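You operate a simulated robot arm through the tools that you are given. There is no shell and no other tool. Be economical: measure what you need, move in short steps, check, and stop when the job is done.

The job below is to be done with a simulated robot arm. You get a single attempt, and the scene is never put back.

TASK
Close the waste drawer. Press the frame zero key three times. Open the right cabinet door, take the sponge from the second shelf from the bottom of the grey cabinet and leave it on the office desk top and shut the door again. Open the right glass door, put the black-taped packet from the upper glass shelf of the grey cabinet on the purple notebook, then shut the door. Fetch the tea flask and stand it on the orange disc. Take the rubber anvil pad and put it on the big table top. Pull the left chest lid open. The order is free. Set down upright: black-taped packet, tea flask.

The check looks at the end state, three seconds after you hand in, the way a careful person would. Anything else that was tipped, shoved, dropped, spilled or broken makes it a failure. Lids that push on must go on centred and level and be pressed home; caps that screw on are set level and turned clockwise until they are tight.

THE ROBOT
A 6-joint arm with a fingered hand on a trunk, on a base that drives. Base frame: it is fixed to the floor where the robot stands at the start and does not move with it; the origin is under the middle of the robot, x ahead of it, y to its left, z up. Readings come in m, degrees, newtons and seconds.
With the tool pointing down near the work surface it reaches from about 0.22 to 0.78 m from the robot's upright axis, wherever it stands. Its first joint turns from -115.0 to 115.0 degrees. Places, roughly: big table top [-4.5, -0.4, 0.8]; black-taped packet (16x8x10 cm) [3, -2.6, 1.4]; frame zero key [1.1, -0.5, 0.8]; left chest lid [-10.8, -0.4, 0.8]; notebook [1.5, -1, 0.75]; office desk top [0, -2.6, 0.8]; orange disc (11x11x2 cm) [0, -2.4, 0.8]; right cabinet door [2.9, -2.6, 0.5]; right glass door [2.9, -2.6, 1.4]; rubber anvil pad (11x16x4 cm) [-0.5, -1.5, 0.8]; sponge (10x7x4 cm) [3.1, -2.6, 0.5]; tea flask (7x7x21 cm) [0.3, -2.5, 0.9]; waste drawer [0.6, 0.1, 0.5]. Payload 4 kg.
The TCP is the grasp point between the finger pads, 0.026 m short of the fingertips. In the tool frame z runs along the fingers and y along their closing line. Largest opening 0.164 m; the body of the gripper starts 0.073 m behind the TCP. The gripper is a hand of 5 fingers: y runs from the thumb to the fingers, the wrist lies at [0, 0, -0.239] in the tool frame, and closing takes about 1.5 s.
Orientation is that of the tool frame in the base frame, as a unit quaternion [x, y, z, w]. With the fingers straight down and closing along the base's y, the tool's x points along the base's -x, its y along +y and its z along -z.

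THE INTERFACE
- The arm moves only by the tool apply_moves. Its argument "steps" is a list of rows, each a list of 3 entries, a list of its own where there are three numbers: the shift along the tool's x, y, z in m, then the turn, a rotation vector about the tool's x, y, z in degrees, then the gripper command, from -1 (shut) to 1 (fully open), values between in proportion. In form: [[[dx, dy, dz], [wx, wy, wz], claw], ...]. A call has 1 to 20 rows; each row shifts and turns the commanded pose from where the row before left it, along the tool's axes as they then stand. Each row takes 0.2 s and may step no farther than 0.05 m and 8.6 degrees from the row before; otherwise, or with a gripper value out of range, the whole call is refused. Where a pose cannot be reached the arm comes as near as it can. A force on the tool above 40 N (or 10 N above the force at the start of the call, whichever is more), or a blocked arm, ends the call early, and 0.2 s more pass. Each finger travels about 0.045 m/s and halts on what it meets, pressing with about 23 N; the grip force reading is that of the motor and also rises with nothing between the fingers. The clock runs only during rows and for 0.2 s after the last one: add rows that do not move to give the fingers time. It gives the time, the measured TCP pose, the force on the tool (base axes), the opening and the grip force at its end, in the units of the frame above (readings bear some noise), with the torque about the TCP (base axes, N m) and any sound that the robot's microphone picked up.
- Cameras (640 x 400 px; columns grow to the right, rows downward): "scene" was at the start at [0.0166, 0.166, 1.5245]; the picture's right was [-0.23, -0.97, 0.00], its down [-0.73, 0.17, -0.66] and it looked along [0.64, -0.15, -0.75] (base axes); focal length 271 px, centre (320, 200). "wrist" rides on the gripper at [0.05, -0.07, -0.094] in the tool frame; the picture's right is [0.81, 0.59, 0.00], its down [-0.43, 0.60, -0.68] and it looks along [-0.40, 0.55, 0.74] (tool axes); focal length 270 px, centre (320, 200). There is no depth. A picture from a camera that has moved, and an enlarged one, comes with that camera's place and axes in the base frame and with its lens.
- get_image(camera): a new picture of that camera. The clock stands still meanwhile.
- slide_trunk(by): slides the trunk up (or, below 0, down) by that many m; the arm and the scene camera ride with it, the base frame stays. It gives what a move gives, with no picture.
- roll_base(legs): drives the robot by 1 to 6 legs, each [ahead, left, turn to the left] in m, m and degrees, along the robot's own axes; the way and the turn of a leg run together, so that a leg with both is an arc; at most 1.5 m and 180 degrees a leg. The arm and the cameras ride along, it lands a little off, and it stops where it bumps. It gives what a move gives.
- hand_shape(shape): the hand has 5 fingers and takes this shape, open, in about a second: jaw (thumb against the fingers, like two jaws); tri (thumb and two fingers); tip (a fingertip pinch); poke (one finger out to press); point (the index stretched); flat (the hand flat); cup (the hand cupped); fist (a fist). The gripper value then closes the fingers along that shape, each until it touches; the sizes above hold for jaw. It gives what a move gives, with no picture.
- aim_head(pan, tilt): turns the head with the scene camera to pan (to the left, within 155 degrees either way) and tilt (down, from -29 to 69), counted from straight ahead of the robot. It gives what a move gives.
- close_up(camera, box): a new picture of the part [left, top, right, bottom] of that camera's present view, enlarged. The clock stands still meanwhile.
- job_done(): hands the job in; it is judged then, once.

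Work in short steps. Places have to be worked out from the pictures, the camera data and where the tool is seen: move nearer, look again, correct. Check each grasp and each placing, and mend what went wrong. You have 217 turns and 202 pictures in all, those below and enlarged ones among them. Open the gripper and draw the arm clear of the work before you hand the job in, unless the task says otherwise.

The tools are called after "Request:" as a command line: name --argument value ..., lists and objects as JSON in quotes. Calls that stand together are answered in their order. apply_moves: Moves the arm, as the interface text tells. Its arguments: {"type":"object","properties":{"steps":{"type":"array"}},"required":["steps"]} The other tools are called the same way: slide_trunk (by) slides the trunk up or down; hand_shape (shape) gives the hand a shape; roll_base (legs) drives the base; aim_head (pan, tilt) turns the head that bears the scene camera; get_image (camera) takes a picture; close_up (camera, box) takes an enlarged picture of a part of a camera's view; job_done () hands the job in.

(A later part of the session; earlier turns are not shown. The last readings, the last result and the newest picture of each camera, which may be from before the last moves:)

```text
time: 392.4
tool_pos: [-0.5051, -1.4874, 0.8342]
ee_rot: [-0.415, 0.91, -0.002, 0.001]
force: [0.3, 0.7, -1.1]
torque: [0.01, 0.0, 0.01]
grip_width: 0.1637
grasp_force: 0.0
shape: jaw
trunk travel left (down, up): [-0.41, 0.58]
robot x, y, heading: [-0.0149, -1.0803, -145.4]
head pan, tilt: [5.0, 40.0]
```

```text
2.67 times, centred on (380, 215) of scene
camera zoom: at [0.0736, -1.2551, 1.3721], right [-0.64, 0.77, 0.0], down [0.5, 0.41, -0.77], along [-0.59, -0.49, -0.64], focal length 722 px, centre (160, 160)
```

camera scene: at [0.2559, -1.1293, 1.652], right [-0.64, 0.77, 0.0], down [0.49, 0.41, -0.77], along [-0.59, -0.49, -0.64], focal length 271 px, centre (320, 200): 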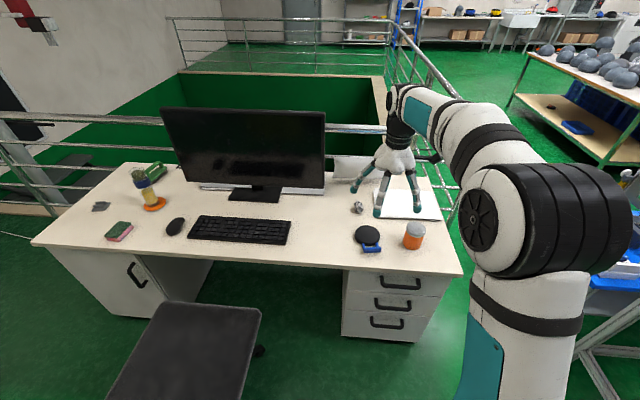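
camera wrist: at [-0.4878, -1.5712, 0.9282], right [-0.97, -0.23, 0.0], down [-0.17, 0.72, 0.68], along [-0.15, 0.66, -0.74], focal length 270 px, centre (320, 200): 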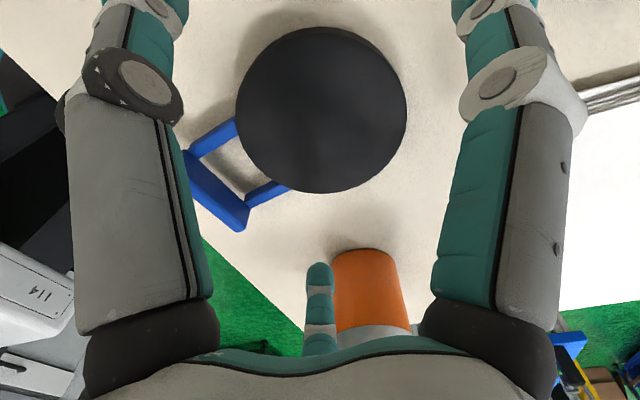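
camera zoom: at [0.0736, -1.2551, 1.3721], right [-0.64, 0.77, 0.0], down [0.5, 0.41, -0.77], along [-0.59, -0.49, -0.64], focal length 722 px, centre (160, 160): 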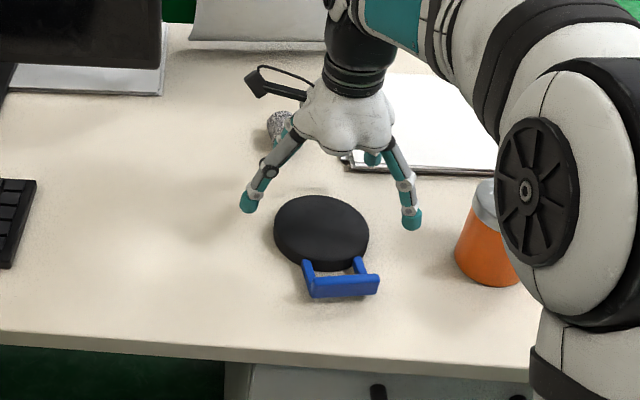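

The disc centre shows at (-0.505, -1.50), top z≈0.757. I shift 1 cm and lower to just above the desk.

Request:
apply_moves --steps '[[[0.0075, -0.0066, 0.015], [0, 0, 0], 1], [[0, 0, 0.018], [0, 0, 0], 1], [[0, 0, 0.01], [0, 0, 0], 1], [[0, 0, 0.007], [0, 0, 0], 1], [[0, 0, 0.004], [0, 0, 0], 1]]'

Request:
get_image --camera "wrist"

Request:
close_up --camera "scene" --box '[280, 140, 480, 290]'

```text
time: 393.6
tool_pos: [-0.5094, -1.499, 0.7841]
ee_rot: [-0.415, 0.91, -0.001, -0.001]
force: [-5.3, -4.7, 20.1]
torque: [0.95, -1.52, 0.0]
grip_width: 0.1636
grasp_force: 0.1
shape: jaw
trunk travel left (down, up): [-0.41, 0.58]
robot x, y, heading: [-0.0161, -1.079, -145.3]
head pan, tilt: [5.0, 40.0]
```

```text
56 pictures are left
camera wrist: at [-0.489, -1.5814, 0.878], right [-0.97, -0.23, 0.0], down [-0.17, 0.72, 0.67], along [-0.15, 0.66, -0.74], focal length 270 px, centre (320, 200)
```

wrist: 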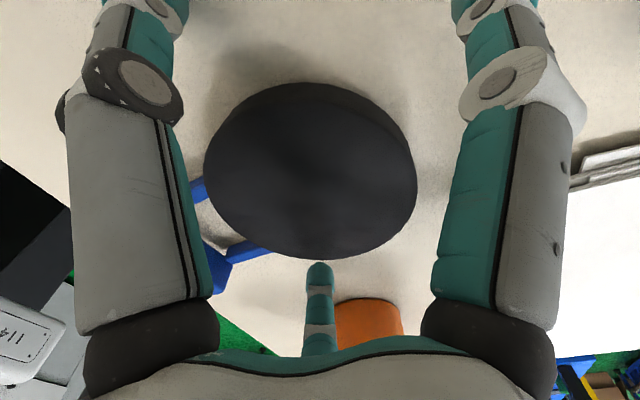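

```text
2.67 times, centred on (380, 215) of scene
camera zoom: at [0.0742, -1.2545, 1.3725], right [-0.64, 0.77, 0.0], down [0.49, 0.41, -0.77], along [-0.59, -0.49, -0.64], focal length 722 px, centre (160, 160)
```

zoom: 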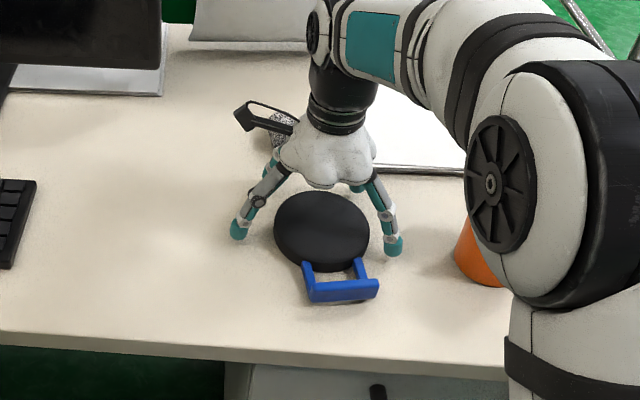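

A 20 N reading though nothing seems to touch near the handle. I take a fresh reading without moving.

Request:
apply_moves --steps '[[[0, 0, -0.001], [0, 0, 0], 1], [[0, 0, 0], [0, 0, 0], 1]]'

```text
time: 394.2
tool_pos: [-0.5095, -1.498, 0.7837]
ee_rot: [-0.416, 0.909, -0.001, 0.001]
force: [-6.4, -4.5, 21.4]
torque: [1.0, -1.62, -0.05]
grip_width: 0.1637
grasp_force: 0.1
shape: jaw
trunk travel left (down, up): [-0.41, 0.58]
robot x, y, heading: [-0.0166, -1.0799, -145.7]
head pan, tilt: [5.0, 40.0]
```

I raise 1.2 cm and read again, to see when this contact ends.

Request:
apply_moves --steps '[[[0, 0, -0.006], [0, 0, 0], 1], [[0, 0, 0], [0, 0, 0], 1]]'

Request:
apply_moves --steps '[[[0, 0, -0.008], [0, 0, 0], 1], [[0, 0, 0], [0, 0, 0], 1]]'

Request:
close_up --camera "scene" --box '[320, 170, 440, 260]'

```text
time: 394.8
tool_pos: [-0.5092, -1.4973, 0.7891]
ee_rot: [-0.416, 0.909, -0.001, 0.003]
force: [-1.3, -0.1, 4.6]
torque: [0.2, -0.34, -0.02]
grip_width: 0.1639
grasp_force: 0.1
shape: jaw
trunk travel left (down, up): [-0.41, 0.58]
robot x, y, heading: [-0.0179, -1.0826, -145.4]
head pan, tilt: [5.0, 40.0]
```

```text
time: 395.4
tool_pos: [-0.5079, -1.4973, 0.7971]
ee_rot: [-0.416, 0.909, -0.001, 0.002]
force: [-0.6, -0.5, 0.0]
torque: [-0.01, 0.02, 0.05]
grip_width: 0.164
grasp_force: 0.0
shape: jaw
trunk travel left (down, up): [-0.41, 0.58]
robot x, y, heading: [-0.0141, -1.0795, -145.5]
head pan, tilt: [5.0, 40.0]
```

```text
4.44 times, centred on (380, 215) of scene
camera zoom: at [0.0737, -1.2551, 1.372], right [-0.64, 0.77, 0.0], down [0.5, 0.41, -0.77], along [-0.59, -0.49, -0.64], focal length 1204 px, centre (53, 133)
```

zoom: 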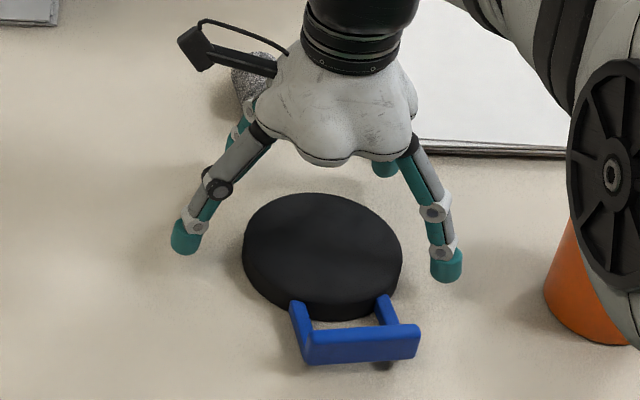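

The contact lies on the side of the handle bar (about 10 cm out). I shift the hand 3 cm toward the handle, which still leaves the disc inside the ring, and try again.

Request:
apply_moves --steps '[[[-0.0293, -0.0063, 0], [0, 0, 0], 1], [[0, 0, 0.006], [0, 0, 0], 1], [[0, 0, 0.006], [0, 0, 0], 1], [[0, 0, 0], [0, 0, 0], 1]]'

Request:
get_image --camera "wrist"

Request:
close_up --camera "scene" --box '[320, 170, 440, 260]'

```text
time: 396.4
tool_pos: [-0.4862, -1.4807, 0.7858]
ee_rot: [-0.416, 0.91, -0.001, 0.0]
force: [-6.8, -4.7, 21.3]
torque: [0.91, -1.49, 0.04]
grip_width: 0.1637
grasp_force: 0.2
shape: jaw
trunk travel left (down, up): [-0.41, 0.58]
robot x, y, heading: [-0.0163, -1.0808, -145.6]
head pan, tilt: [5.0, 40.0]
```

```text
53 pictures are left
camera wrist: at [-0.4662, -1.5634, 0.8798], right [-0.97, -0.23, 0.0], down [-0.17, 0.72, 0.67], along [-0.15, 0.66, -0.74], focal length 270 px, centre (320, 200)
```

wrist: 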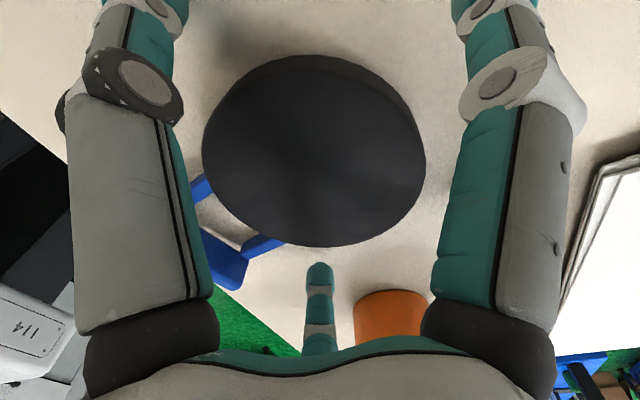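

```text
4.44 times, centred on (380, 215) of scene
camera zoom: at [0.074, -1.2546, 1.3724], right [-0.64, 0.77, 0.0], down [0.5, 0.41, -0.77], along [-0.59, -0.49, -0.64], focal length 1204 px, centre (53, 133)
```

zoom: 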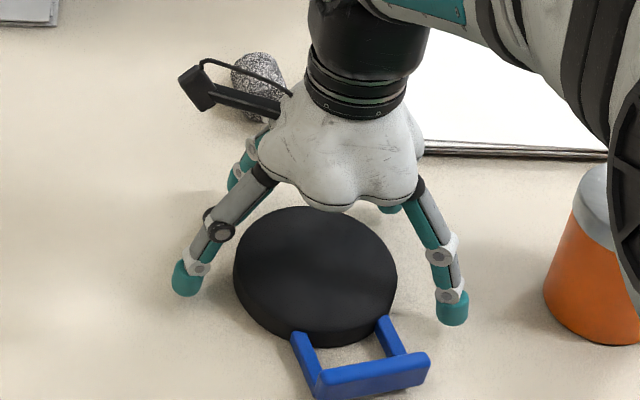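

The pad was dragged along slightly: a finger on that side presses its handle. With a smaller opening that finger would fit inside the U between disc and bar. I raise, narrow the opening, and re-measure.

Request:
apply_moves --steps '[[[0, 0, -0.02], [0, 0, 0], 1], [[0, 0, -0.04], [0, 0, 0], 0.65], [[0, 0, -0.02], [0, 0, 0], 0.65], [[0, 0, 0], [0, 0, 0], 0.65]]'

Request:
get_image --camera "wrist"

Request:
close_up --camera "scene" --box '[300, 150, 460, 270]'

```text
time: 397.4
tool_pos: [-0.485, -1.4792, 0.8648]
ee_rot: [-0.415, 0.91, -0.001, 0.002]
force: [-0.1, 0.1, 0.9]
torque: [0.0, -0.03, -0.03]
grip_width: 0.1357
grasp_force: 0.1
shape: jaw
trunk travel left (down, up): [-0.41, 0.58]
robot x, y, heading: [-0.0179, -1.0786, -145.3]
head pan, tilt: [5.0, 40.0]
```

```text
51 pictures are left
camera wrist: at [-0.4664, -1.5631, 0.9582], right [-0.97, -0.23, 0.0], down [-0.17, 0.72, 0.68], along [-0.15, 0.66, -0.74], focal length 270 px, centre (320, 200)
```

wrist: 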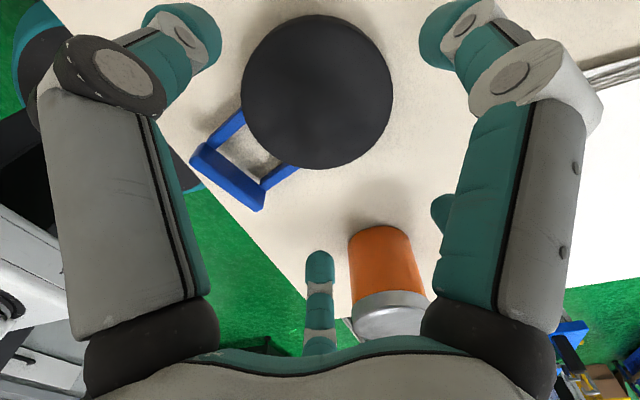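

```text
3.33 times, centred on (380, 210) of scene
camera zoom: at [0.0737, -1.255, 1.372], right [-0.64, 0.77, 0.0], down [0.5, 0.41, -0.77], along [-0.59, -0.49, -0.64], focal length 903 px, centre (120, 167)
```

zoom: 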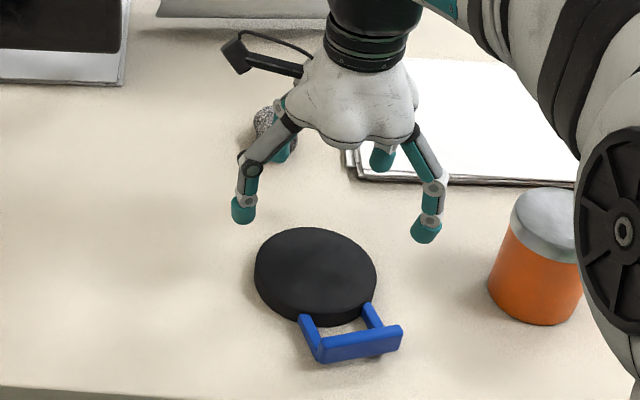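

Disc centre is now (-0.483, -1.485), with the handle at azimuth about 56°. I rotate the hand 34° to bring that finger into the U opening and lower carefully.

Request:
apply_moves --steps '[[[0, 0, 0], [0, 0, -8.6], 0.65], [[0, 0, 0], [0, 0, -8.6], 0.65], [[0, 0, 0], [0, 0, -8.6], 0.65], [[0, 0, 0], [0, 0, -8.6], 0.65], [[0.0057, -0.003, 0.02], [0, 0, 0], 0.65], [[0, 0, 0.02], [0, 0, 0], 0.65]]'

Request:
get_image --camera "wrist"

Request:
close_up --camera "scene" --box '[300, 150, 460, 270]'

```text
time: 398.8
tool_pos: [-0.4833, -1.488, 0.8265]
ee_rot: [-0.666, 0.746, -0.002, 0.001]
force: [-0.4, 0.7, 0.3]
torque: [-0.04, 0.0, 0.0]
grip_width: 0.1357
grasp_force: 0.0
shape: jaw
trunk travel left (down, up): [-0.41, 0.58]
robot x, y, heading: [-0.0149, -1.0812, -145.5]
head pan, tilt: [5.0, 40.0]
```

```text
49 pictures are left
camera wrist: at [-0.4203, -1.5457, 0.9183], right [-0.67, -0.74, 0.0], down [-0.55, 0.5, 0.68], along [-0.5, 0.46, -0.74], focal length 270 px, centre (320, 200)
```

wrist: 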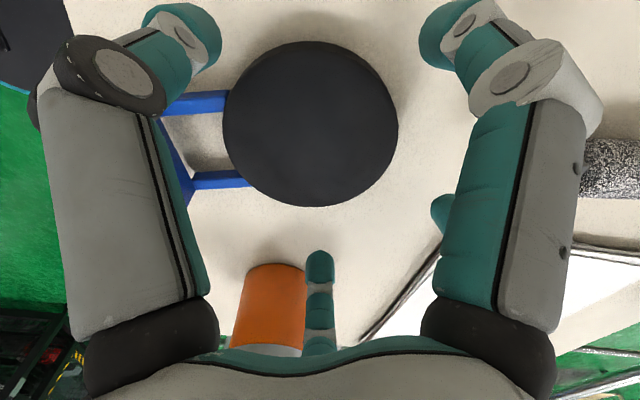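

```text
3.33 times, centred on (380, 210) of scene
camera zoom: at [0.0736, -1.2552, 1.3721], right [-0.64, 0.77, 0.0], down [0.5, 0.41, -0.77], along [-0.59, -0.49, -0.64], focal length 903 px, centre (120, 167)
```

zoom: 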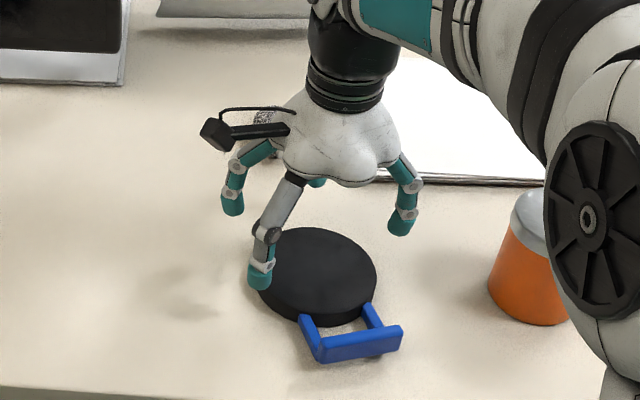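

I lower in small steps with force readings.

Request:
apply_moves --steps '[[[0, 0, 0.012], [0, 0, 0], 0.65], [[0, 0, 0.012], [0, 0, 0], 0.65], [[0, 0, 0.008], [0, 0, 0], 0.65], [[0, 0, 0], [0, 0, 0], 0.65]]'

Request:
apply_moves --steps '[[[0, 0, 0.006], [0, 0, 0], 0.65], [[0, 0, 0], [0, 0, 0], 0.65]]'

Request:
apply_moves --steps '[[[0, 0, 0.005], [0, 0, 0], 0.65], [[0, 0, 0], [0, 0, 0], 0.65]]'

Request:
close_up --camera "scene" --box '[300, 150, 460, 270]'

```text
time: 399.8
tool_pos: [-0.4824, -1.4883, 0.7926]
ee_rot: [-0.666, 0.746, -0.001, 0.002]
force: [0.3, -0.9, 0.3]
torque: [0.01, 0.05, -0.03]
grip_width: 0.1355
grasp_force: 0.1
shape: jaw
trunk travel left (down, up): [-0.41, 0.58]
robot x, y, heading: [-0.0156, -1.0789, -145.3]
head pan, tilt: [5.0, 40.0]
```

```text
time: 400.4
tool_pos: [-0.4837, -1.4888, 0.7868]
ee_rot: [-0.666, 0.746, -0.001, 0.0]
force: [0.4, 0.0, 0.0]
torque: [0.01, 0.01, 0.02]
grip_width: 0.1355
grasp_force: 0.1
shape: jaw
trunk travel left (down, up): [-0.41, 0.58]
robot x, y, heading: [-0.0161, -1.0805, -145.3]
head pan, tilt: [5.0, 40.0]
```

```text
time: 401.0
tool_pos: [-0.4826, -1.4872, 0.7827]
ee_rot: [-0.666, 0.746, -0.002, 0.001]
force: [1.0, 0.0, 0.9]
torque: [0.01, -0.03, 0.0]
grip_width: 0.1354
grasp_force: 0.1
shape: jaw
trunk travel left (down, up): [-0.41, 0.58]
robot x, y, heading: [-0.0144, -1.0765, -145.4]
head pan, tilt: [5.0, 40.0]
```

```text
3.33 times, centred on (380, 210) of scene
camera zoom: at [0.0736, -1.2551, 1.3721], right [-0.64, 0.77, 0.0], down [0.5, 0.41, -0.77], along [-0.59, -0.49, -0.64], focal length 903 px, centre (120, 167)
```

zoom: 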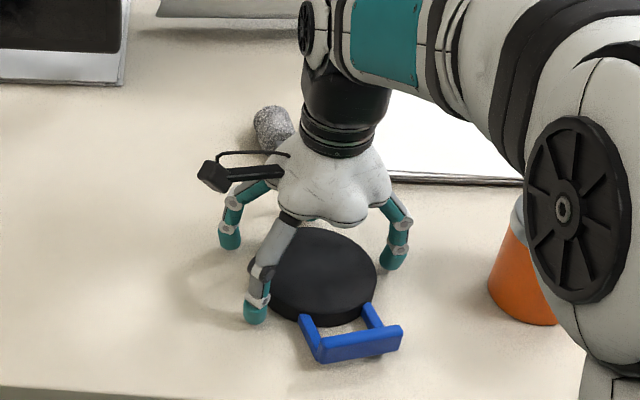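

No contact now and the disc is inside the ring. I go 3 mm lower and close.

Request:
apply_moves --steps '[[[0, 0, 0.003], [0, 0, 0], 0.65], [[0, 0, 0], [0, 0, 0], 0.4], [[0, 0, 0], [0, 0, 0], 0.2], [[0, 0, 0], [0, 0, 0], 0], [[0, 0, 0], [0, 0, 0], 0], [[0, 0, 0], [0, 0, 0], -0.1], [[0, 0, 0], [0, 0, 0], -0.1]]'

Request:
get_image --camera "wrist"

Request:
close_up --camera "scene" --box '[300, 150, 460, 270]'

```text
time: 402.6
tool_pos: [-0.483, -1.4864, 0.7798]
ee_rot: [-0.665, 0.746, -0.002, 0.002]
force: [-0.1, -0.5, -0.4]
torque: [-0.01, -0.03, -0.07]
grip_width: 0.1015
grasp_force: 23.0
shape: jaw
trunk travel left (down, up): [-0.41, 0.58]
robot x, y, heading: [-0.0189, -1.081, -145.3]
head pan, tilt: [5.0, 40.0]
```

```text
46 pictures are left
camera wrist: at [-0.4195, -1.5443, 0.8727], right [-0.68, -0.74, 0.0], down [-0.55, 0.5, 0.68], along [-0.5, 0.46, -0.74], focal length 270 px, centre (320, 200)
```

wrist: 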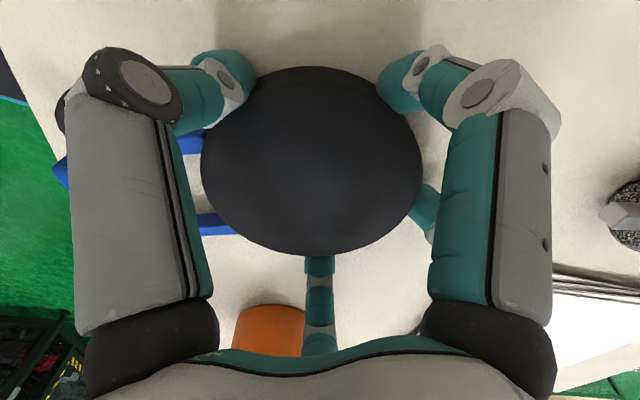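

```text
3.33 times, centred on (380, 210) of scene
camera zoom: at [0.0736, -1.2553, 1.372], right [-0.64, 0.77, 0.0], down [0.5, 0.41, -0.77], along [-0.59, -0.49, -0.64], focal length 903 px, centre (120, 167)
```

zoom: 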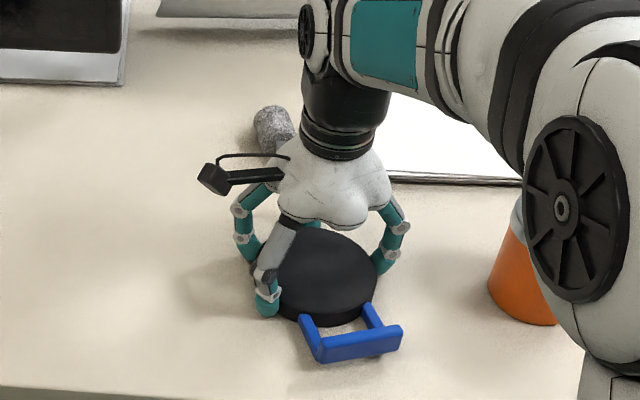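

Gripped at 101 mm, 23 N. I lift with the trunk and check.

Request:
slide_trunk --by 0.1

Request:
close_up --camera "scene" --box '[300, 150, 460, 270]'

```text
time: 403.9
tool_pos: [-0.4828, -1.4863, 0.8795]
ee_rot: [-0.666, 0.746, -0.001, 0.0]
force: [-0.2, -0.5, -3.5]
torque: [-0.04, 0.01, 0.02]
grip_width: 0.1014
grasp_force: 23.0
shape: jaw
trunk travel left (down, up): [-0.51, 0.48]
robot x, y, heading: [-0.0208, -1.0785, -145.3]
head pan, tilt: [5.0, 40.0]
```

```text
3.33 times, centred on (380, 210) of scene
camera zoom: at [0.0733, -1.2554, 1.472], right [-0.64, 0.77, 0.0], down [0.5, 0.41, -0.77], along [-0.59, -0.49, -0.64], focal length 903 px, centre (120, 167)
```

zoom: 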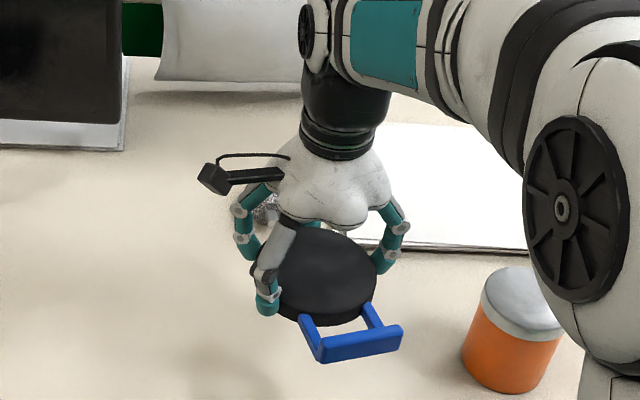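

The pad is lifted (3.5 N). I back out, raise the trunk for a high viewpoint, and look toward the big table to plan the way.

Request:
slide_trunk --by 0.4

Request:
roll_base --legs '[[-0.6, 0, 0]]'

Request:
aim_head --pan -25 --tilt 25

Request:
get_image --camera "scene"

Request:
aim_head --pan -75 --tilt 25

Request:
get_image --camera "scene"

```text
time: 407.7
tool_pos: [-0.4824, -1.4869, 1.2793]
ee_rot: [-0.666, 0.746, -0.001, 0.001]
force: [-0.2, -1.2, -2.9]
torque: [-0.03, 0.02, 0.03]
grip_width: 0.1013
grasp_force: 23.1
shape: jaw
trunk travel left (down, up): [-0.91, 0.08]
robot x, y, heading: [-0.0206, -1.0761, -145.6]
head pan, tilt: [5.0, 40.0]
```

```text
time: 411.1
tool_pos: [0.0172, -1.1442, 1.2793]
ee_rot: [-0.668, 0.744, -0.001, 0.001]
force: [-0.2, 1.1, -3.7]
torque: [-0.05, 0.03, -0.03]
grip_width: 0.1015
grasp_force: 23.4
shape: jaw
trunk travel left (down, up): [-0.91, 0.08]
robot x, y, heading: [0.4821, -0.7347, -145.3]
head pan, tilt: [5.0, 40.0]
```

```text
time: 412.1
tool_pos: [0.0164, -1.1454, 1.2799]
ee_rot: [-0.668, 0.744, -0.001, 0.001]
force: [0.7, -0.5, -3.4]
torque: [-0.04, 0.03, -0.01]
grip_width: 0.1014
grasp_force: 23.0
shape: jaw
trunk travel left (down, up): [-0.91, 0.08]
robot x, y, heading: [0.4772, -0.7375, -145.2]
head pan, tilt: [-25.0, 25.0]
```

```text
43 pictures are left
camera scene: at [0.5453, -0.8716, 1.8953], right [-0.17, 0.98, 0.0], down [0.42, 0.07, -0.91], along [-0.89, -0.16, -0.42], focal length 271 px, centre (320, 200)
```

scene: 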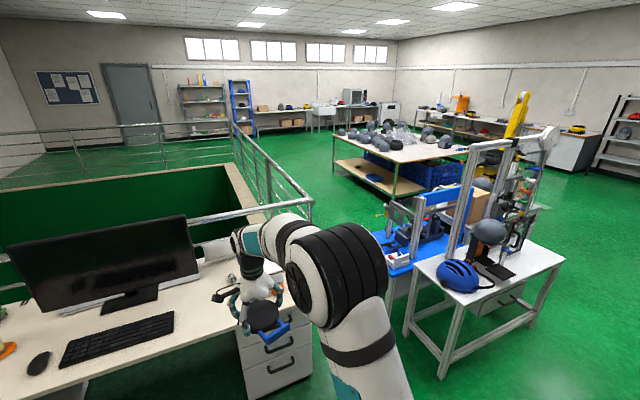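

```text
time: 413.3
tool_pos: [0.0153, -1.1446, 1.2783]
ee_rot: [-0.668, 0.744, -0.003, 0.0]
force: [0.1, -0.6, -3.7]
torque: [-0.02, -0.01, 0.02]
grip_width: 0.1014
grasp_force: 23.1
shape: jaw
trunk travel left (down, up): [-0.91, 0.08]
robot x, y, heading: [0.4839, -0.7387, -145.0]
head pan, tilt: [-75.0, 25.0]
```

```text
42 pictures are left
camera scene: at [0.5653, -0.7964, 1.8954], right [0.64, 0.77, 0.0], down [0.32, -0.27, -0.91], along [-0.69, 0.58, -0.42], focal length 271 px, centre (320, 200)
```

scene: 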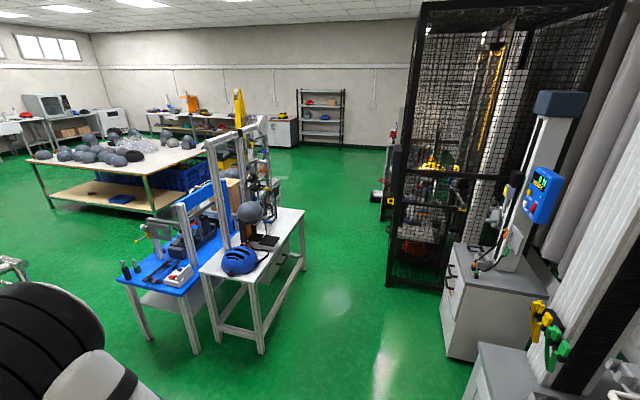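

I can see the layout: the way leads between the white bench and the cage, then along the aisle to the big table's near end. I turn and drive the first stretch.

Request:
roll_base --legs '[[0, 0, -90.8], [0, 0.4, 0], [1.2, 0, 0]]'

Request:
aim_head --pan 0 --tilt 40

Request:
get_image --camera "scene"

```text
time: 425.3
tool_pos: [-0.9044, 0.5013, 1.278]
ee_rot: [0.065, 0.998, -0.002, 0.0]
force: [0.4, 0.5, -4.0]
torque: [-0.02, 0.03, -0.01]
grip_width: 0.101
grasp_force: 23.1
shape: jaw
trunk travel left (down, up): [-0.91, 0.08]
robot x, y, heading: [-0.5046, 0.0263, 123.7]
head pan, tilt: [-75.0, 25.0]
```

```text
time: 426.7
tool_pos: [-0.9044, 0.5008, 1.2783]
ee_rot: [0.064, 0.998, -0.001, 0.0]
force: [-0.3, 0.1, -3.6]
torque: [0.0, 0.03, -0.01]
grip_width: 0.101
grasp_force: 23.1
shape: jaw
trunk travel left (down, up): [-0.91, 0.08]
robot x, y, heading: [-0.5079, 0.0289, 123.5]
head pan, tilt: [0.0, 40.0]
```

```text
41 pictures are left
camera scene: at [-0.674, -0.0555, 1.8721], right [0.83, 0.55, 0.0], down [0.36, -0.54, -0.77], along [-0.42, 0.64, -0.64], focal length 271 px, centre (320, 200)
```

scene: 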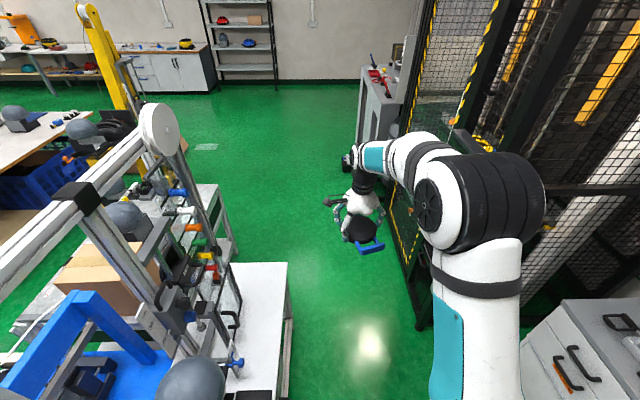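

The gap is centred about 5 cm to my right. I correct and drive through.

Request:
roll_base --legs '[[0, -0.05, 0], [1.3, 0, 0], [0.72, 0, 0]]'

Request:
aim_head --pan 75 --tilt 35

Request:
get_image --camera "scene"

```text
time: 436.8
tool_pos: [-1.9101, 2.16, 1.2777]
ee_rot: [0.079, 0.997, -0.002, 0.001]
force: [-0.3, -0.8, -2.2]
torque: [0.0, 0.03, 0.01]
grip_width: 0.1012
grasp_force: 23.0
shape: jaw
trunk travel left (down, up): [-0.91, 0.08]
robot x, y, heading: [-1.5277, 1.6724, 121.9]
head pan, tilt: [0.0, 40.0]
stopped in leg 3: the robot was blocked; the commanded pose is now the measured one
```

```text
time: 438.2
tool_pos: [-1.9086, 2.1577, 1.2777]
ee_rot: [0.08, 0.997, -0.002, 0.0]
force: [0.1, -0.2, -3.2]
torque: [0.01, 0.0, -0.01]
grip_width: 0.1013
grasp_force: 22.7
shape: jaw
trunk travel left (down, up): [-0.91, 0.08]
robot x, y, heading: [-1.5218, 1.6739, 122.0]
head pan, tilt: [75.0, 35.0]
```

```text
40 pictures are left
camera scene: at [-1.7335, 1.4971, 1.8796], right [-0.29, 0.96, 0.0], down [0.55, 0.17, -0.82], along [-0.78, -0.24, -0.57], focal length 271 px, centre (320, 200)
```

scene: 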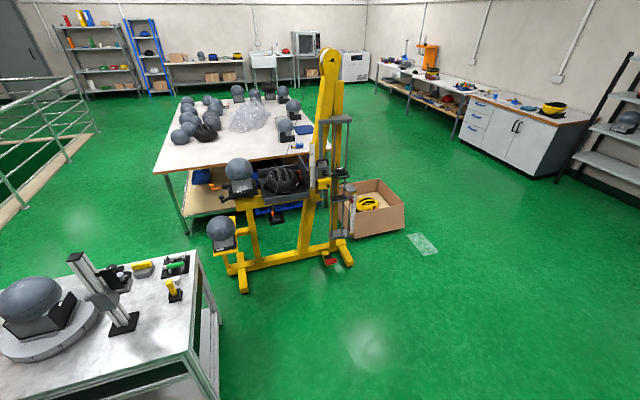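

Blocked near the end of the leg. I check what is at my right front.

Request:
aim_head --pan -20 --tilt 55

Request:
get_image --camera "scene"

```text
time: 440.0
tool_pos: [-1.9084, 2.1597, 1.2799]
ee_rot: [0.079, 0.997, -0.002, 0.001]
force: [-0.7, -0.1, -3.2]
torque: [0.02, 0.01, 0.01]
grip_width: 0.1009
grasp_force: 23.2
shape: jaw
trunk travel left (down, up): [-0.91, 0.08]
robot x, y, heading: [-1.5188, 1.6746, 121.7]
head pan, tilt: [-20.0, 55.0]
```

```text
39 pictures are left
camera scene: at [-1.6644, 1.5934, 1.8514], right [0.98, 0.21, 0.0], down [0.17, -0.8, -0.57], along [-0.12, 0.56, -0.82], focal length 271 px, centre (320, 200)
```

scene: 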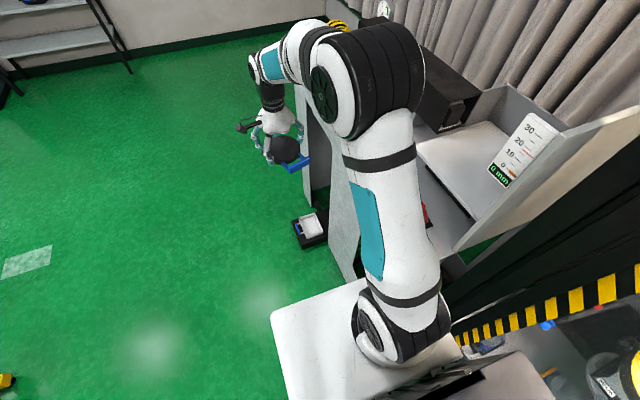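

I bumped the corner of a floor-standing device; it looks undisturbed. The yellow stand blocks the table's near end, so I'll go around to its far side. I look at the table top in detail.

Request:
roll_base --legs '[[0, 0.5, 0]]'

Request:
aim_head --pan 70 --tilt 25

Request:
close_up --camera "scene" --box '[80, 60, 480, 310]'

```text
time: 442.9
tool_pos: [-2.3283, 1.8975, 1.2775]
ee_rot: [0.081, 0.997, -0.003, 0.001]
force: [-0.5, -0.9, -4.1]
torque: [0.04, 0.04, -0.02]
grip_width: 0.1011
grasp_force: 22.7
shape: jaw
trunk travel left (down, up): [-0.91, 0.08]
robot x, y, heading: [-1.9453, 1.4121, 121.9]
head pan, tilt: [-20.0, 55.0]
```

```text
time: 444.5
tool_pos: [-2.3278, 1.898, 1.2781]
ee_rot: [0.081, 0.997, -0.002, 0.001]
force: [0.2, -0.1, -3.4]
torque: [0.01, 0.02, 0.04]
grip_width: 0.1009
grasp_force: 23.4
shape: jaw
trunk travel left (down, up): [-0.91, 0.08]
robot x, y, heading: [-1.9461, 1.4072, 121.7]
head pan, tilt: [70.0, 25.0]
```

```text
1.60 times, centred on (280, 185) of scene
camera zoom: at [-2.1608, 1.242, 1.8953], right [-0.2, 0.98, 0.0], down [0.41, 0.09, -0.91], along [-0.89, -0.19, -0.42], focal length 434 px, centre (384, 224)
```

zoom: 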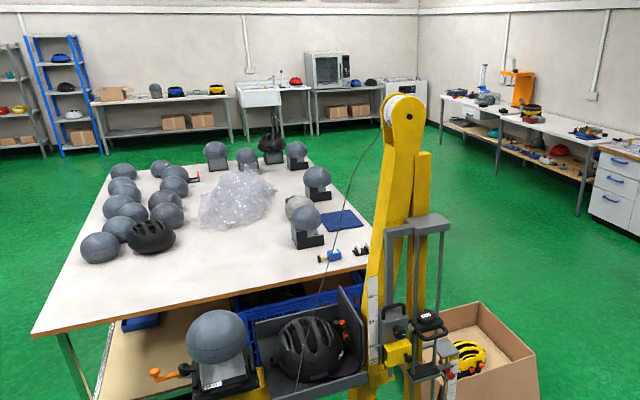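

The table's right edge at about n −4.25 (between two heads) is free and reachable from the open aisle. I drive around: on to d≈−4.25, then along the table.

Request:
roll_base --legs '[[0, 0, 2.5], [1.0, 0, 0], [1.0, 0, 0], [0, 1.2, 0], [0, 1.2, 0], [0, 1.03, 0]]'

Request:
aim_head --pan 150 --tilt 30

Request:
get_image --camera "scene"

```text
time: 471.3
tool_pos: [-6.2939, 1.5467, 1.2777]
ee_rot: [0.047, 0.999, -0.002, 0.001]
force: [0.3, 0.0, -2.8]
torque: [0.0, 0.06, 0.03]
grip_width: 0.101
grasp_force: 24.0
shape: jaw
trunk travel left (down, up): [-0.91, 0.08]
robot x, y, heading: [-5.8784, 1.0923, 125.6]
head pan, tilt: [70.0, 25.0]
```

```text
time: 472.8
tool_pos: [-6.2942, 1.5468, 1.2789]
ee_rot: [0.048, 0.999, -0.001, 0.001]
force: [0.8, 0.3, -4.6]
torque: [0.0, 0.0, 0.0]
grip_width: 0.1011
grasp_force: 23.5
shape: jaw
trunk travel left (down, up): [-0.91, 0.08]
robot x, y, heading: [-5.8754, 1.0874, 125.5]
head pan, tilt: [150.0, 30.0]
```

```text
37 pictures are left
camera scene: at [-5.9848, 0.8397, 1.8874], right [-0.99, -0.1, 0.0], down [-0.05, 0.5, -0.87], along [0.09, -0.86, -0.5], focal length 271 px, centre (320, 200)
```

scene: 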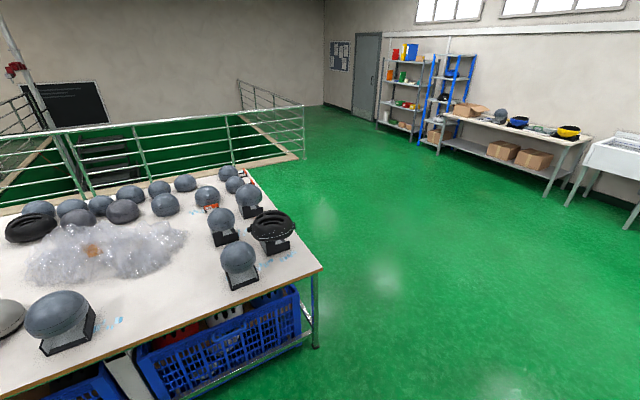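

The free spot is at about (d −2.92, n −4.24), table edge d≈−3.1. I turn around to face the table, extend the arm slightly and move up to it.

Request:
roll_base --legs '[[0, 0, 178.7], [0, -0.066, 0], [0.4, 0, 0]]'

Request:
aim_head --pan 5 --tilt 45

Request:
get_image --camera "scene"

```text
time: 483.1
tool_pos: [-5.3249, 0.2355, 1.2776]
ee_rot: [0.997, -0.074, -0.001, -0.001]
force: [0.4, -0.2, -4.2]
torque: [0.01, -0.02, 0.0]
grip_width: 0.1002
grasp_force: 22.8
shape: jaw
trunk travel left (down, up): [-0.91, 0.08]
robot x, y, heading: [-5.7168, 0.7156, -57.3]
head pan, tilt: [150.0, 30.0]
```

```text
time: 485.4
tool_pos: [-5.3266, 0.2375, 1.2786]
ee_rot: [0.997, -0.073, -0.001, -0.002]
force: [-0.2, -0.9, -3.4]
torque: [-0.01, -0.06, -0.03]
grip_width: 0.1006
grasp_force: 23.0
shape: jaw
trunk travel left (down, up): [-0.91, 0.08]
robot x, y, heading: [-5.714, 0.7213, -57.1]
head pan, tilt: [5.0, 45.0]
```

```text
36 pictures are left
camera scene: at [-5.5419, 0.8014, 1.8648], right [-0.79, -0.61, 0.0], down [-0.43, 0.56, -0.71], along [0.43, -0.56, -0.71], focal length 271 px, centre (320, 200)
```

scene: 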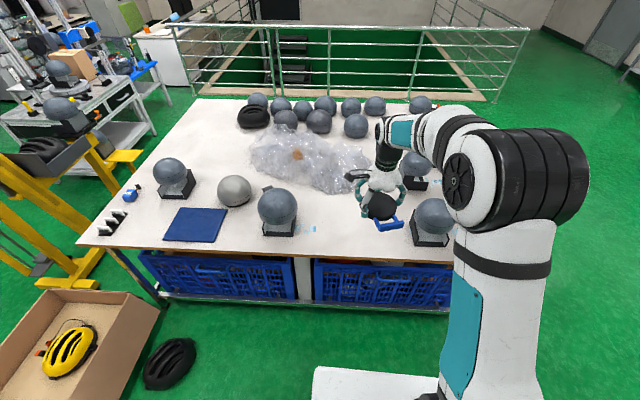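

The spot between the two heads is free. I extend the arm 6 cm and drive the remaining 22 cm, then lower.

Request:
apply_moves --steps '[[[0.0198, 0.0225, 0], [0, 0, 0], -0.1], [[0.0198, 0.0225, 0], [0, 0, 0], -0.1]]'

Request:
roll_base --legs '[[0.22, 0.029, 0]]'

Request:
slide_trunk --by -0.33

Request:
get_image --camera "scene"

Request:
get_image --camera "wrist"

```text
time: 486.0
tool_pos: [-5.291, 0.1857, 1.2774]
ee_rot: [0.997, -0.074, -0.001, -0.002]
force: [-0.5, 0.6, -2.8]
torque: [-0.01, -0.08, 0.01]
grip_width: 0.1002
grasp_force: 22.8
shape: jaw
trunk travel left (down, up): [-0.91, 0.08]
robot x, y, heading: [-5.7149, 0.7149, -57.2]
head pan, tilt: [5.0, 45.0]
```

```text
time: 487.7
tool_pos: [-5.1514, 0.0141, 1.2777]
ee_rot: [0.997, -0.074, -0.001, -0.002]
force: [0.2, -0.3, -3.6]
torque: [-0.04, -0.03, -0.02]
grip_width: 0.1001
grasp_force: 23.1
shape: jaw
trunk travel left (down, up): [-0.91, 0.08]
robot x, y, heading: [-5.5728, 0.5482, -57.6]
head pan, tilt: [5.0, 45.0]
```

```text
time: 491.0
tool_pos: [-5.1527, 0.0147, 0.9483]
ee_rot: [0.997, -0.075, -0.001, -0.002]
force: [-0.7, -0.1, -3.3]
torque: [0.01, -0.05, 0.0]
grip_width: 0.1006
grasp_force: 23.2
shape: jaw
trunk travel left (down, up): [-0.58, 0.41]
robot x, y, heading: [-5.5738, 0.5457, -57.5]
head pan, tilt: [5.0, 45.0]
```

```text
35 pictures are left
camera scene: at [-5.399, 0.6309, 1.5348], right [-0.79, -0.61, 0.0], down [-0.43, 0.56, -0.71], along [0.43, -0.56, -0.71], focal length 271 px, centre (320, 200)
```

scene: 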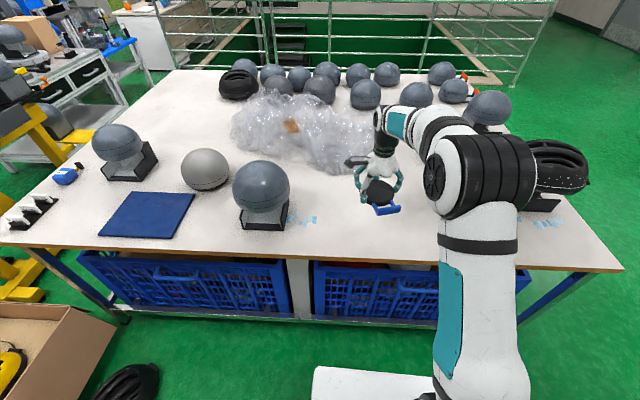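

```text
34 pictures are left
camera wrist: at [-5.0916, 0.076, 1.0418], right [0.71, -0.7, 0.0], down [-0.52, -0.53, 0.68], along [-0.48, -0.48, -0.74], focal length 270 px, centre (320, 200)
```

wrist: 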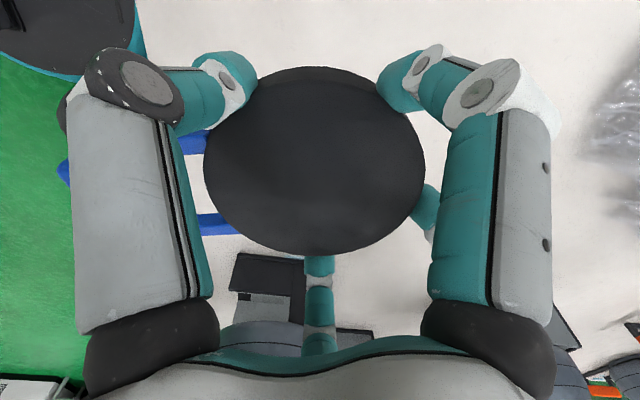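

The right head's stand is about 27 cm away: fine. I lower to the table in steps.

Request:
apply_moves --steps '[[[0, 0, 0.03], [0, 0, 0], -0.1], [[0, 0, 0.025], [0, 0, 0], -0.1], [[0, 0, 0.02], [0, 0, 0], -0.1]]'

Request:
apply_moves --steps '[[[0, 0, 0.006], [0, 0, 0], -0.1], [[0, 0, 0.006], [0, 0, 0], -0.1], [[0, 0, 0.006], [0, 0, 0], -0.1], [[0, 0, 0.006], [0, 0, 0], -0.1]]'

Request:
close_up --camera "scene" --box '[290, 130, 450, 250]'

```text
time: 491.8
tool_pos: [-5.1528, 0.0163, 0.8718]
ee_rot: [0.997, -0.074, 0.0, -0.002]
force: [-0.5, 0.3, -3.4]
torque: [-0.05, -0.04, 0.0]
grip_width: 0.1002
grasp_force: 22.7
shape: jaw
trunk travel left (down, up): [-0.58, 0.41]
robot x, y, heading: [-5.5714, 0.5466, -57.2]
head pan, tilt: [5.0, 45.0]
```

```text
time: 492.8
tool_pos: [-5.1519, 0.015, 0.8486]
ee_rot: [0.997, -0.075, -0.001, -0.002]
force: [-0.4, -0.3, -3.9]
torque: [-0.03, -0.05, 0.01]
grip_width: 0.1
grasp_force: 23.0
shape: jaw
trunk travel left (down, up): [-0.58, 0.41]
robot x, y, heading: [-5.5767, 0.5475, -57.1]
head pan, tilt: [5.0, 45.0]
```

```text
3.33 times, centred on (370, 190) of scene
camera zoom: at [-5.3989, 0.6307, 1.5348], right [-0.79, -0.61, 0.0], down [-0.43, 0.56, -0.71], along [0.43, -0.56, -0.71], focal length 903 px, centre (153, 233)
```

zoom: 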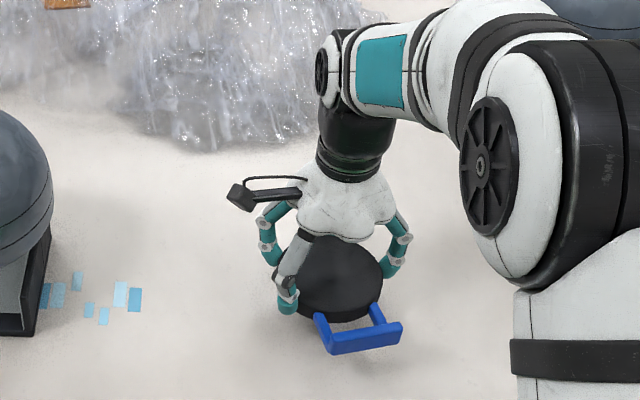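

Still hanging. I continue in small steps to contact.

Request:
apply_moves --steps '[[[0, 0, 0.006], [0, 0, 0], -0.1], [[0, 0, 0.005], [0, 0, 0], -0.1], [[0, 0, 0.005], [0, 0, 0], -0.1], [[0, 0, 0.004], [0, 0, 0], -0.1]]'

Request:
apply_moves --steps '[[[0, 0, 0.004], [0, 0, 0], -0.1], [[0, 0, 0.004], [0, 0, 0], -0.1], [[0, 0, 0.003], [0, 0, 0], -0.1]]'

Request:
apply_moves --steps '[[[0, 0, 0.004], [0, 0, 0], -0.1], [[0, 0, 0.003], [0, 0, 0], -0.1]]'

```text
time: 493.8
tool_pos: [-5.1525, 0.0149, 0.8295]
ee_rot: [0.997, -0.074, 0.0, -0.002]
force: [0.5, 0.4, -3.8]
torque: [-0.05, -0.04, -0.02]
grip_width: 0.1002
grasp_force: 23.2
shape: jaw
trunk travel left (down, up): [-0.58, 0.41]
robot x, y, heading: [-5.5735, 0.5494, -57.4]
head pan, tilt: [5.0, 45.0]
```

```text
time: 494.6
tool_pos: [-5.1523, 0.016, 0.8192]
ee_rot: [0.997, -0.076, -0.001, -0.003]
force: [0.5, -0.2, -3.7]
torque: [-0.03, -0.03, -0.01]
grip_width: 0.1004
grasp_force: 22.8
shape: jaw
trunk travel left (down, up): [-0.58, 0.41]
robot x, y, heading: [-5.572, 0.5454, -57.4]
head pan, tilt: [5.0, 45.0]
```

```text
time: 495.2
tool_pos: [-5.1517, 0.0144, 0.812]
ee_rot: [0.997, -0.075, -0.001, -0.002]
force: [-0.7, -0.7, -3.3]
torque: [0.0, -0.05, -0.02]
grip_width: 0.1004
grasp_force: 22.8
shape: jaw
trunk travel left (down, up): [-0.58, 0.41]
robot x, y, heading: [-5.5769, 0.5471, -57.6]
head pan, tilt: [5.0, 45.0]
```

Request:
apply_moves --steps '[[[0, 0, 0.004], [0, 0, 0], -0.1], [[0, 0, 0.003], [0, 0, 0], -0.1], [[0, 0, 0.003], [0, 0, 0], -0.1]]'

Request:
apply_moves --steps '[[[0, 0, 0.004], [0, 0, 0], -0.1], [[0, 0, 0.003], [0, 0, 0], -0.1]]'

Request:
apply_moves --steps '[[[0, 0, 0.004], [0, 0, 0], -0.1], [[0, 0, 0.003], [0, 0, 0], -0.1]]'

Request:
apply_moves --steps '[[[0, 0, 0.003], [0, 0, 0], -0.1], [[0, 0, 0.003], [0, 0, 0], -0.1]]'

```text
time: 496.1
tool_pos: [-5.1517, 0.0137, 0.808]
ee_rot: [0.997, -0.075, 0.003, 0.001]
force: [-5.4, 5.3, 19.3]
torque: [0.49, 0.41, 0.15]
grip_width: 0.0998
grasp_force: 23.2
shape: jaw
trunk travel left (down, up): [-0.58, 0.41]
robot x, y, heading: [-5.5756, 0.5474, -57.4]
head pan, tilt: [5.0, 45.0]
stopped in row 3: the force on the tool passed its limit at 41 N (the readings are from after the stop); the commanded pose is now the measured one
```

```text
time: 496.6
tool_pos: [-5.1512, 0.013, 0.807]
ee_rot: [0.997, -0.075, 0.004, 0.004]
force: [-7.0, 7.8, 21.6]
torque: [0.72, 0.52, 0.15]
grip_width: 0.1007
grasp_force: 22.6
shape: jaw
trunk travel left (down, up): [-0.58, 0.41]
robot x, y, heading: [-5.5711, 0.5472, -57.5]
head pan, tilt: [5.0, 45.0]
stopped in row 2: the force on the tool passed its limit at 43 N (the readings are from after the stop); the commanded pose is now the measured one
```

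```text
time: 497.0
tool_pos: [-5.1513, 0.0121, 0.8091]
ee_rot: [0.997, -0.076, 0.006, 0.004]
force: [-7.4, 9.3, 22.3]
torque: [0.81, 0.62, 0.08]
grip_width: 0.1006
grasp_force: 23.1
shape: jaw
trunk travel left (down, up): [-0.58, 0.41]
robot x, y, heading: [-5.5727, 0.5441, -57.7]
head pan, tilt: [5.0, 45.0]
stopped in row 1: the force on the tool passed its limit at 43 N (the readings are from after the stop); the commanded pose is now the measured one
```

```text
time: 497.4
tool_pos: [-5.1504, 0.0119, 0.8073]
ee_rot: [0.997, -0.074, 0.006, 0.007]
force: [-7.6, 9.5, 24.1]
torque: [0.84, 0.64, 0.05]
grip_width: 0.1005
grasp_force: 22.6
shape: jaw
trunk travel left (down, up): [-0.58, 0.41]
robot x, y, heading: [-5.576, 0.5518, -57.3]
head pan, tilt: [5.0, 45.0]
stopped in row 1: the force on the tool passed its limit at 42 N (the readings are from after the stop); the commanded pose is now the measured one
```

On the table. I relieve 4 mm, open to the same width as before, and lift.

Request:
apply_moves --steps '[[[0, 0, -0.003], [0, 0, 0], -0.1], [[0, 0, 0], [0, 0, 0], 0.2], [[0, 0, 0], [0, 0, 0], 0.45], [[0, 0, 0], [0, 0, 0], 0.65], [[0, 0, 0], [0, 0, 0], 0.65], [[0, 0, -0.02], [0, 0, 0], 0.65], [[0, 0, -0.04], [0, 0, 0], 0.65], [[0, 0, -0.04], [0, 0, 0], 0.65]]'

Request:
slide_trunk --by 0.25

Request:
close_up --camera "scene" --box '[240, 150, 480, 330]'

```text
time: 499.2
tool_pos: [-5.1486, 0.0122, 0.9083]
ee_rot: [0.997, -0.075, 0.005, 0.005]
force: [0.5, 0.0, -1.7]
torque: [0.01, 0.02, 0.03]
grip_width: 0.1348
grasp_force: 0.1
shape: jaw
trunk travel left (down, up): [-0.58, 0.41]
robot x, y, heading: [-5.5743, 0.5446, -57.5]
head pan, tilt: [5.0, 45.0]
```

```text
time: 501.8
tool_pos: [-5.1488, 0.0117, 1.1582]
ee_rot: [0.997, -0.075, 0.005, 0.005]
force: [-0.5, 0.0, -0.1]
torque: [-0.04, -0.03, -0.01]
grip_width: 0.1348
grasp_force: 0.0
shape: jaw
trunk travel left (down, up): [-0.83, 0.16]
robot x, y, heading: [-5.574, 0.547, -57.5]
head pan, tilt: [5.0, 45.0]
```

```text
2.22 times, centred on (360, 240) of scene
camera zoom: at [-5.3996, 0.6315, 1.7847], right [-0.79, -0.61, 0.0], down [-0.43, 0.56, -0.71], along [0.43, -0.56, -0.71], focal length 602 px, centre (231, 111)
```

zoom: 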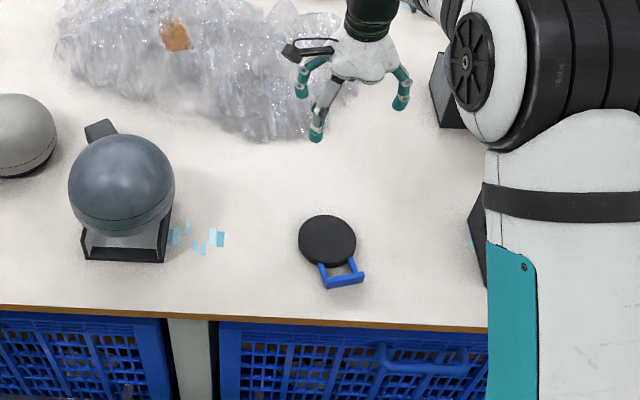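

The pad lies on the big table. Next the chest: I back off, turn to face the far wall and drive toward it, then look.

Request:
roll_base --legs '[[-0.5, 0, 0], [0, 0, -88.3], [1.2, 0, 0], [1.2, -0.6, 0]]'

Request:
aim_head --pan -5 --tilt 25

Request:
get_image --camera "scene"

```text
time: 520.5
tool_pos: [-8.7103, -0.2769, 1.1585]
ee_rot: [-0.66, 0.751, -0.001, -0.007]
force: [-0.5, -0.3, 0.2]
torque: [0.0, -0.01, -0.02]
grip_width: 0.1352
grasp_force: 0.0
shape: jaw
trunk travel left (down, up): [-0.83, 0.16]
robot x, y, heading: [-8.1843, 0.1601, -146.1]
head pan, tilt: [5.0, 45.0]
```

```text
time: 521.3
tool_pos: [-8.7103, -0.2764, 1.1585]
ee_rot: [-0.66, 0.752, -0.001, -0.007]
force: [0.3, -0.1, 0.9]
torque: [0.01, 0.02, 0.03]
grip_width: 0.1348
grasp_force: 0.1
shape: jaw
trunk travel left (down, up): [-0.83, 0.16]
robot x, y, heading: [-8.1821, 0.16, -146.6]
head pan, tilt: [-5.0, 25.0]
```

```text
31 pictures are left
camera scene: at [-8.1108, -0.008, 1.8153], right [-0.48, 0.88, 0.0], down [0.37, 0.2, -0.91], along [-0.79, -0.43, -0.42], focal length 271 px, centre (320, 200)
```

scene: 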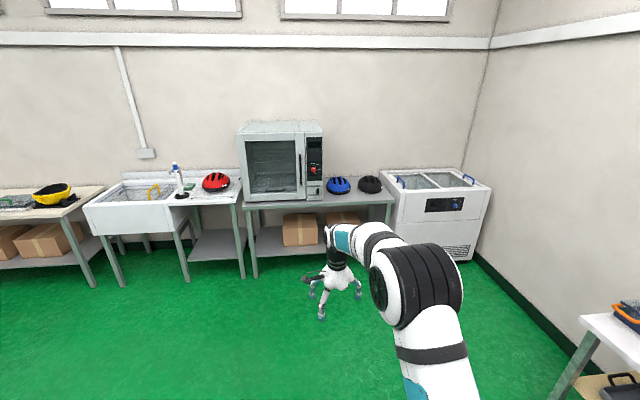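

There is the white chest with two glass lids. I enlarge it.

Request:
close_up --camera "scene" --box '[368, 150, 512, 240]'

```text
4.44 times, centred on (440, 195) of scene
camera zoom: at [-8.1108, -0.008, 1.8153], right [-0.48, 0.88, 0.0], down [0.37, 0.2, -0.91], along [-0.79, -0.43, -0.42], focal length 1204 px, centre (-213, 222)
```

zoom: 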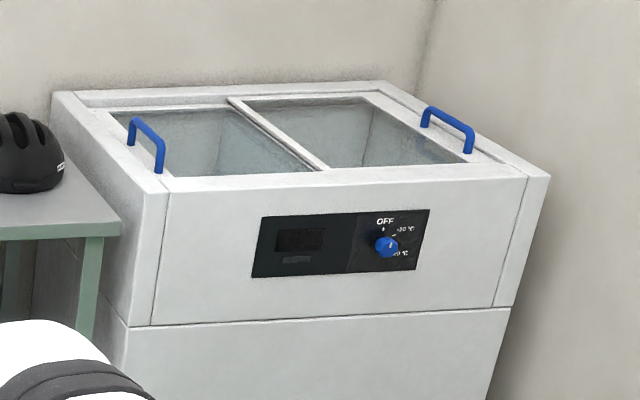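

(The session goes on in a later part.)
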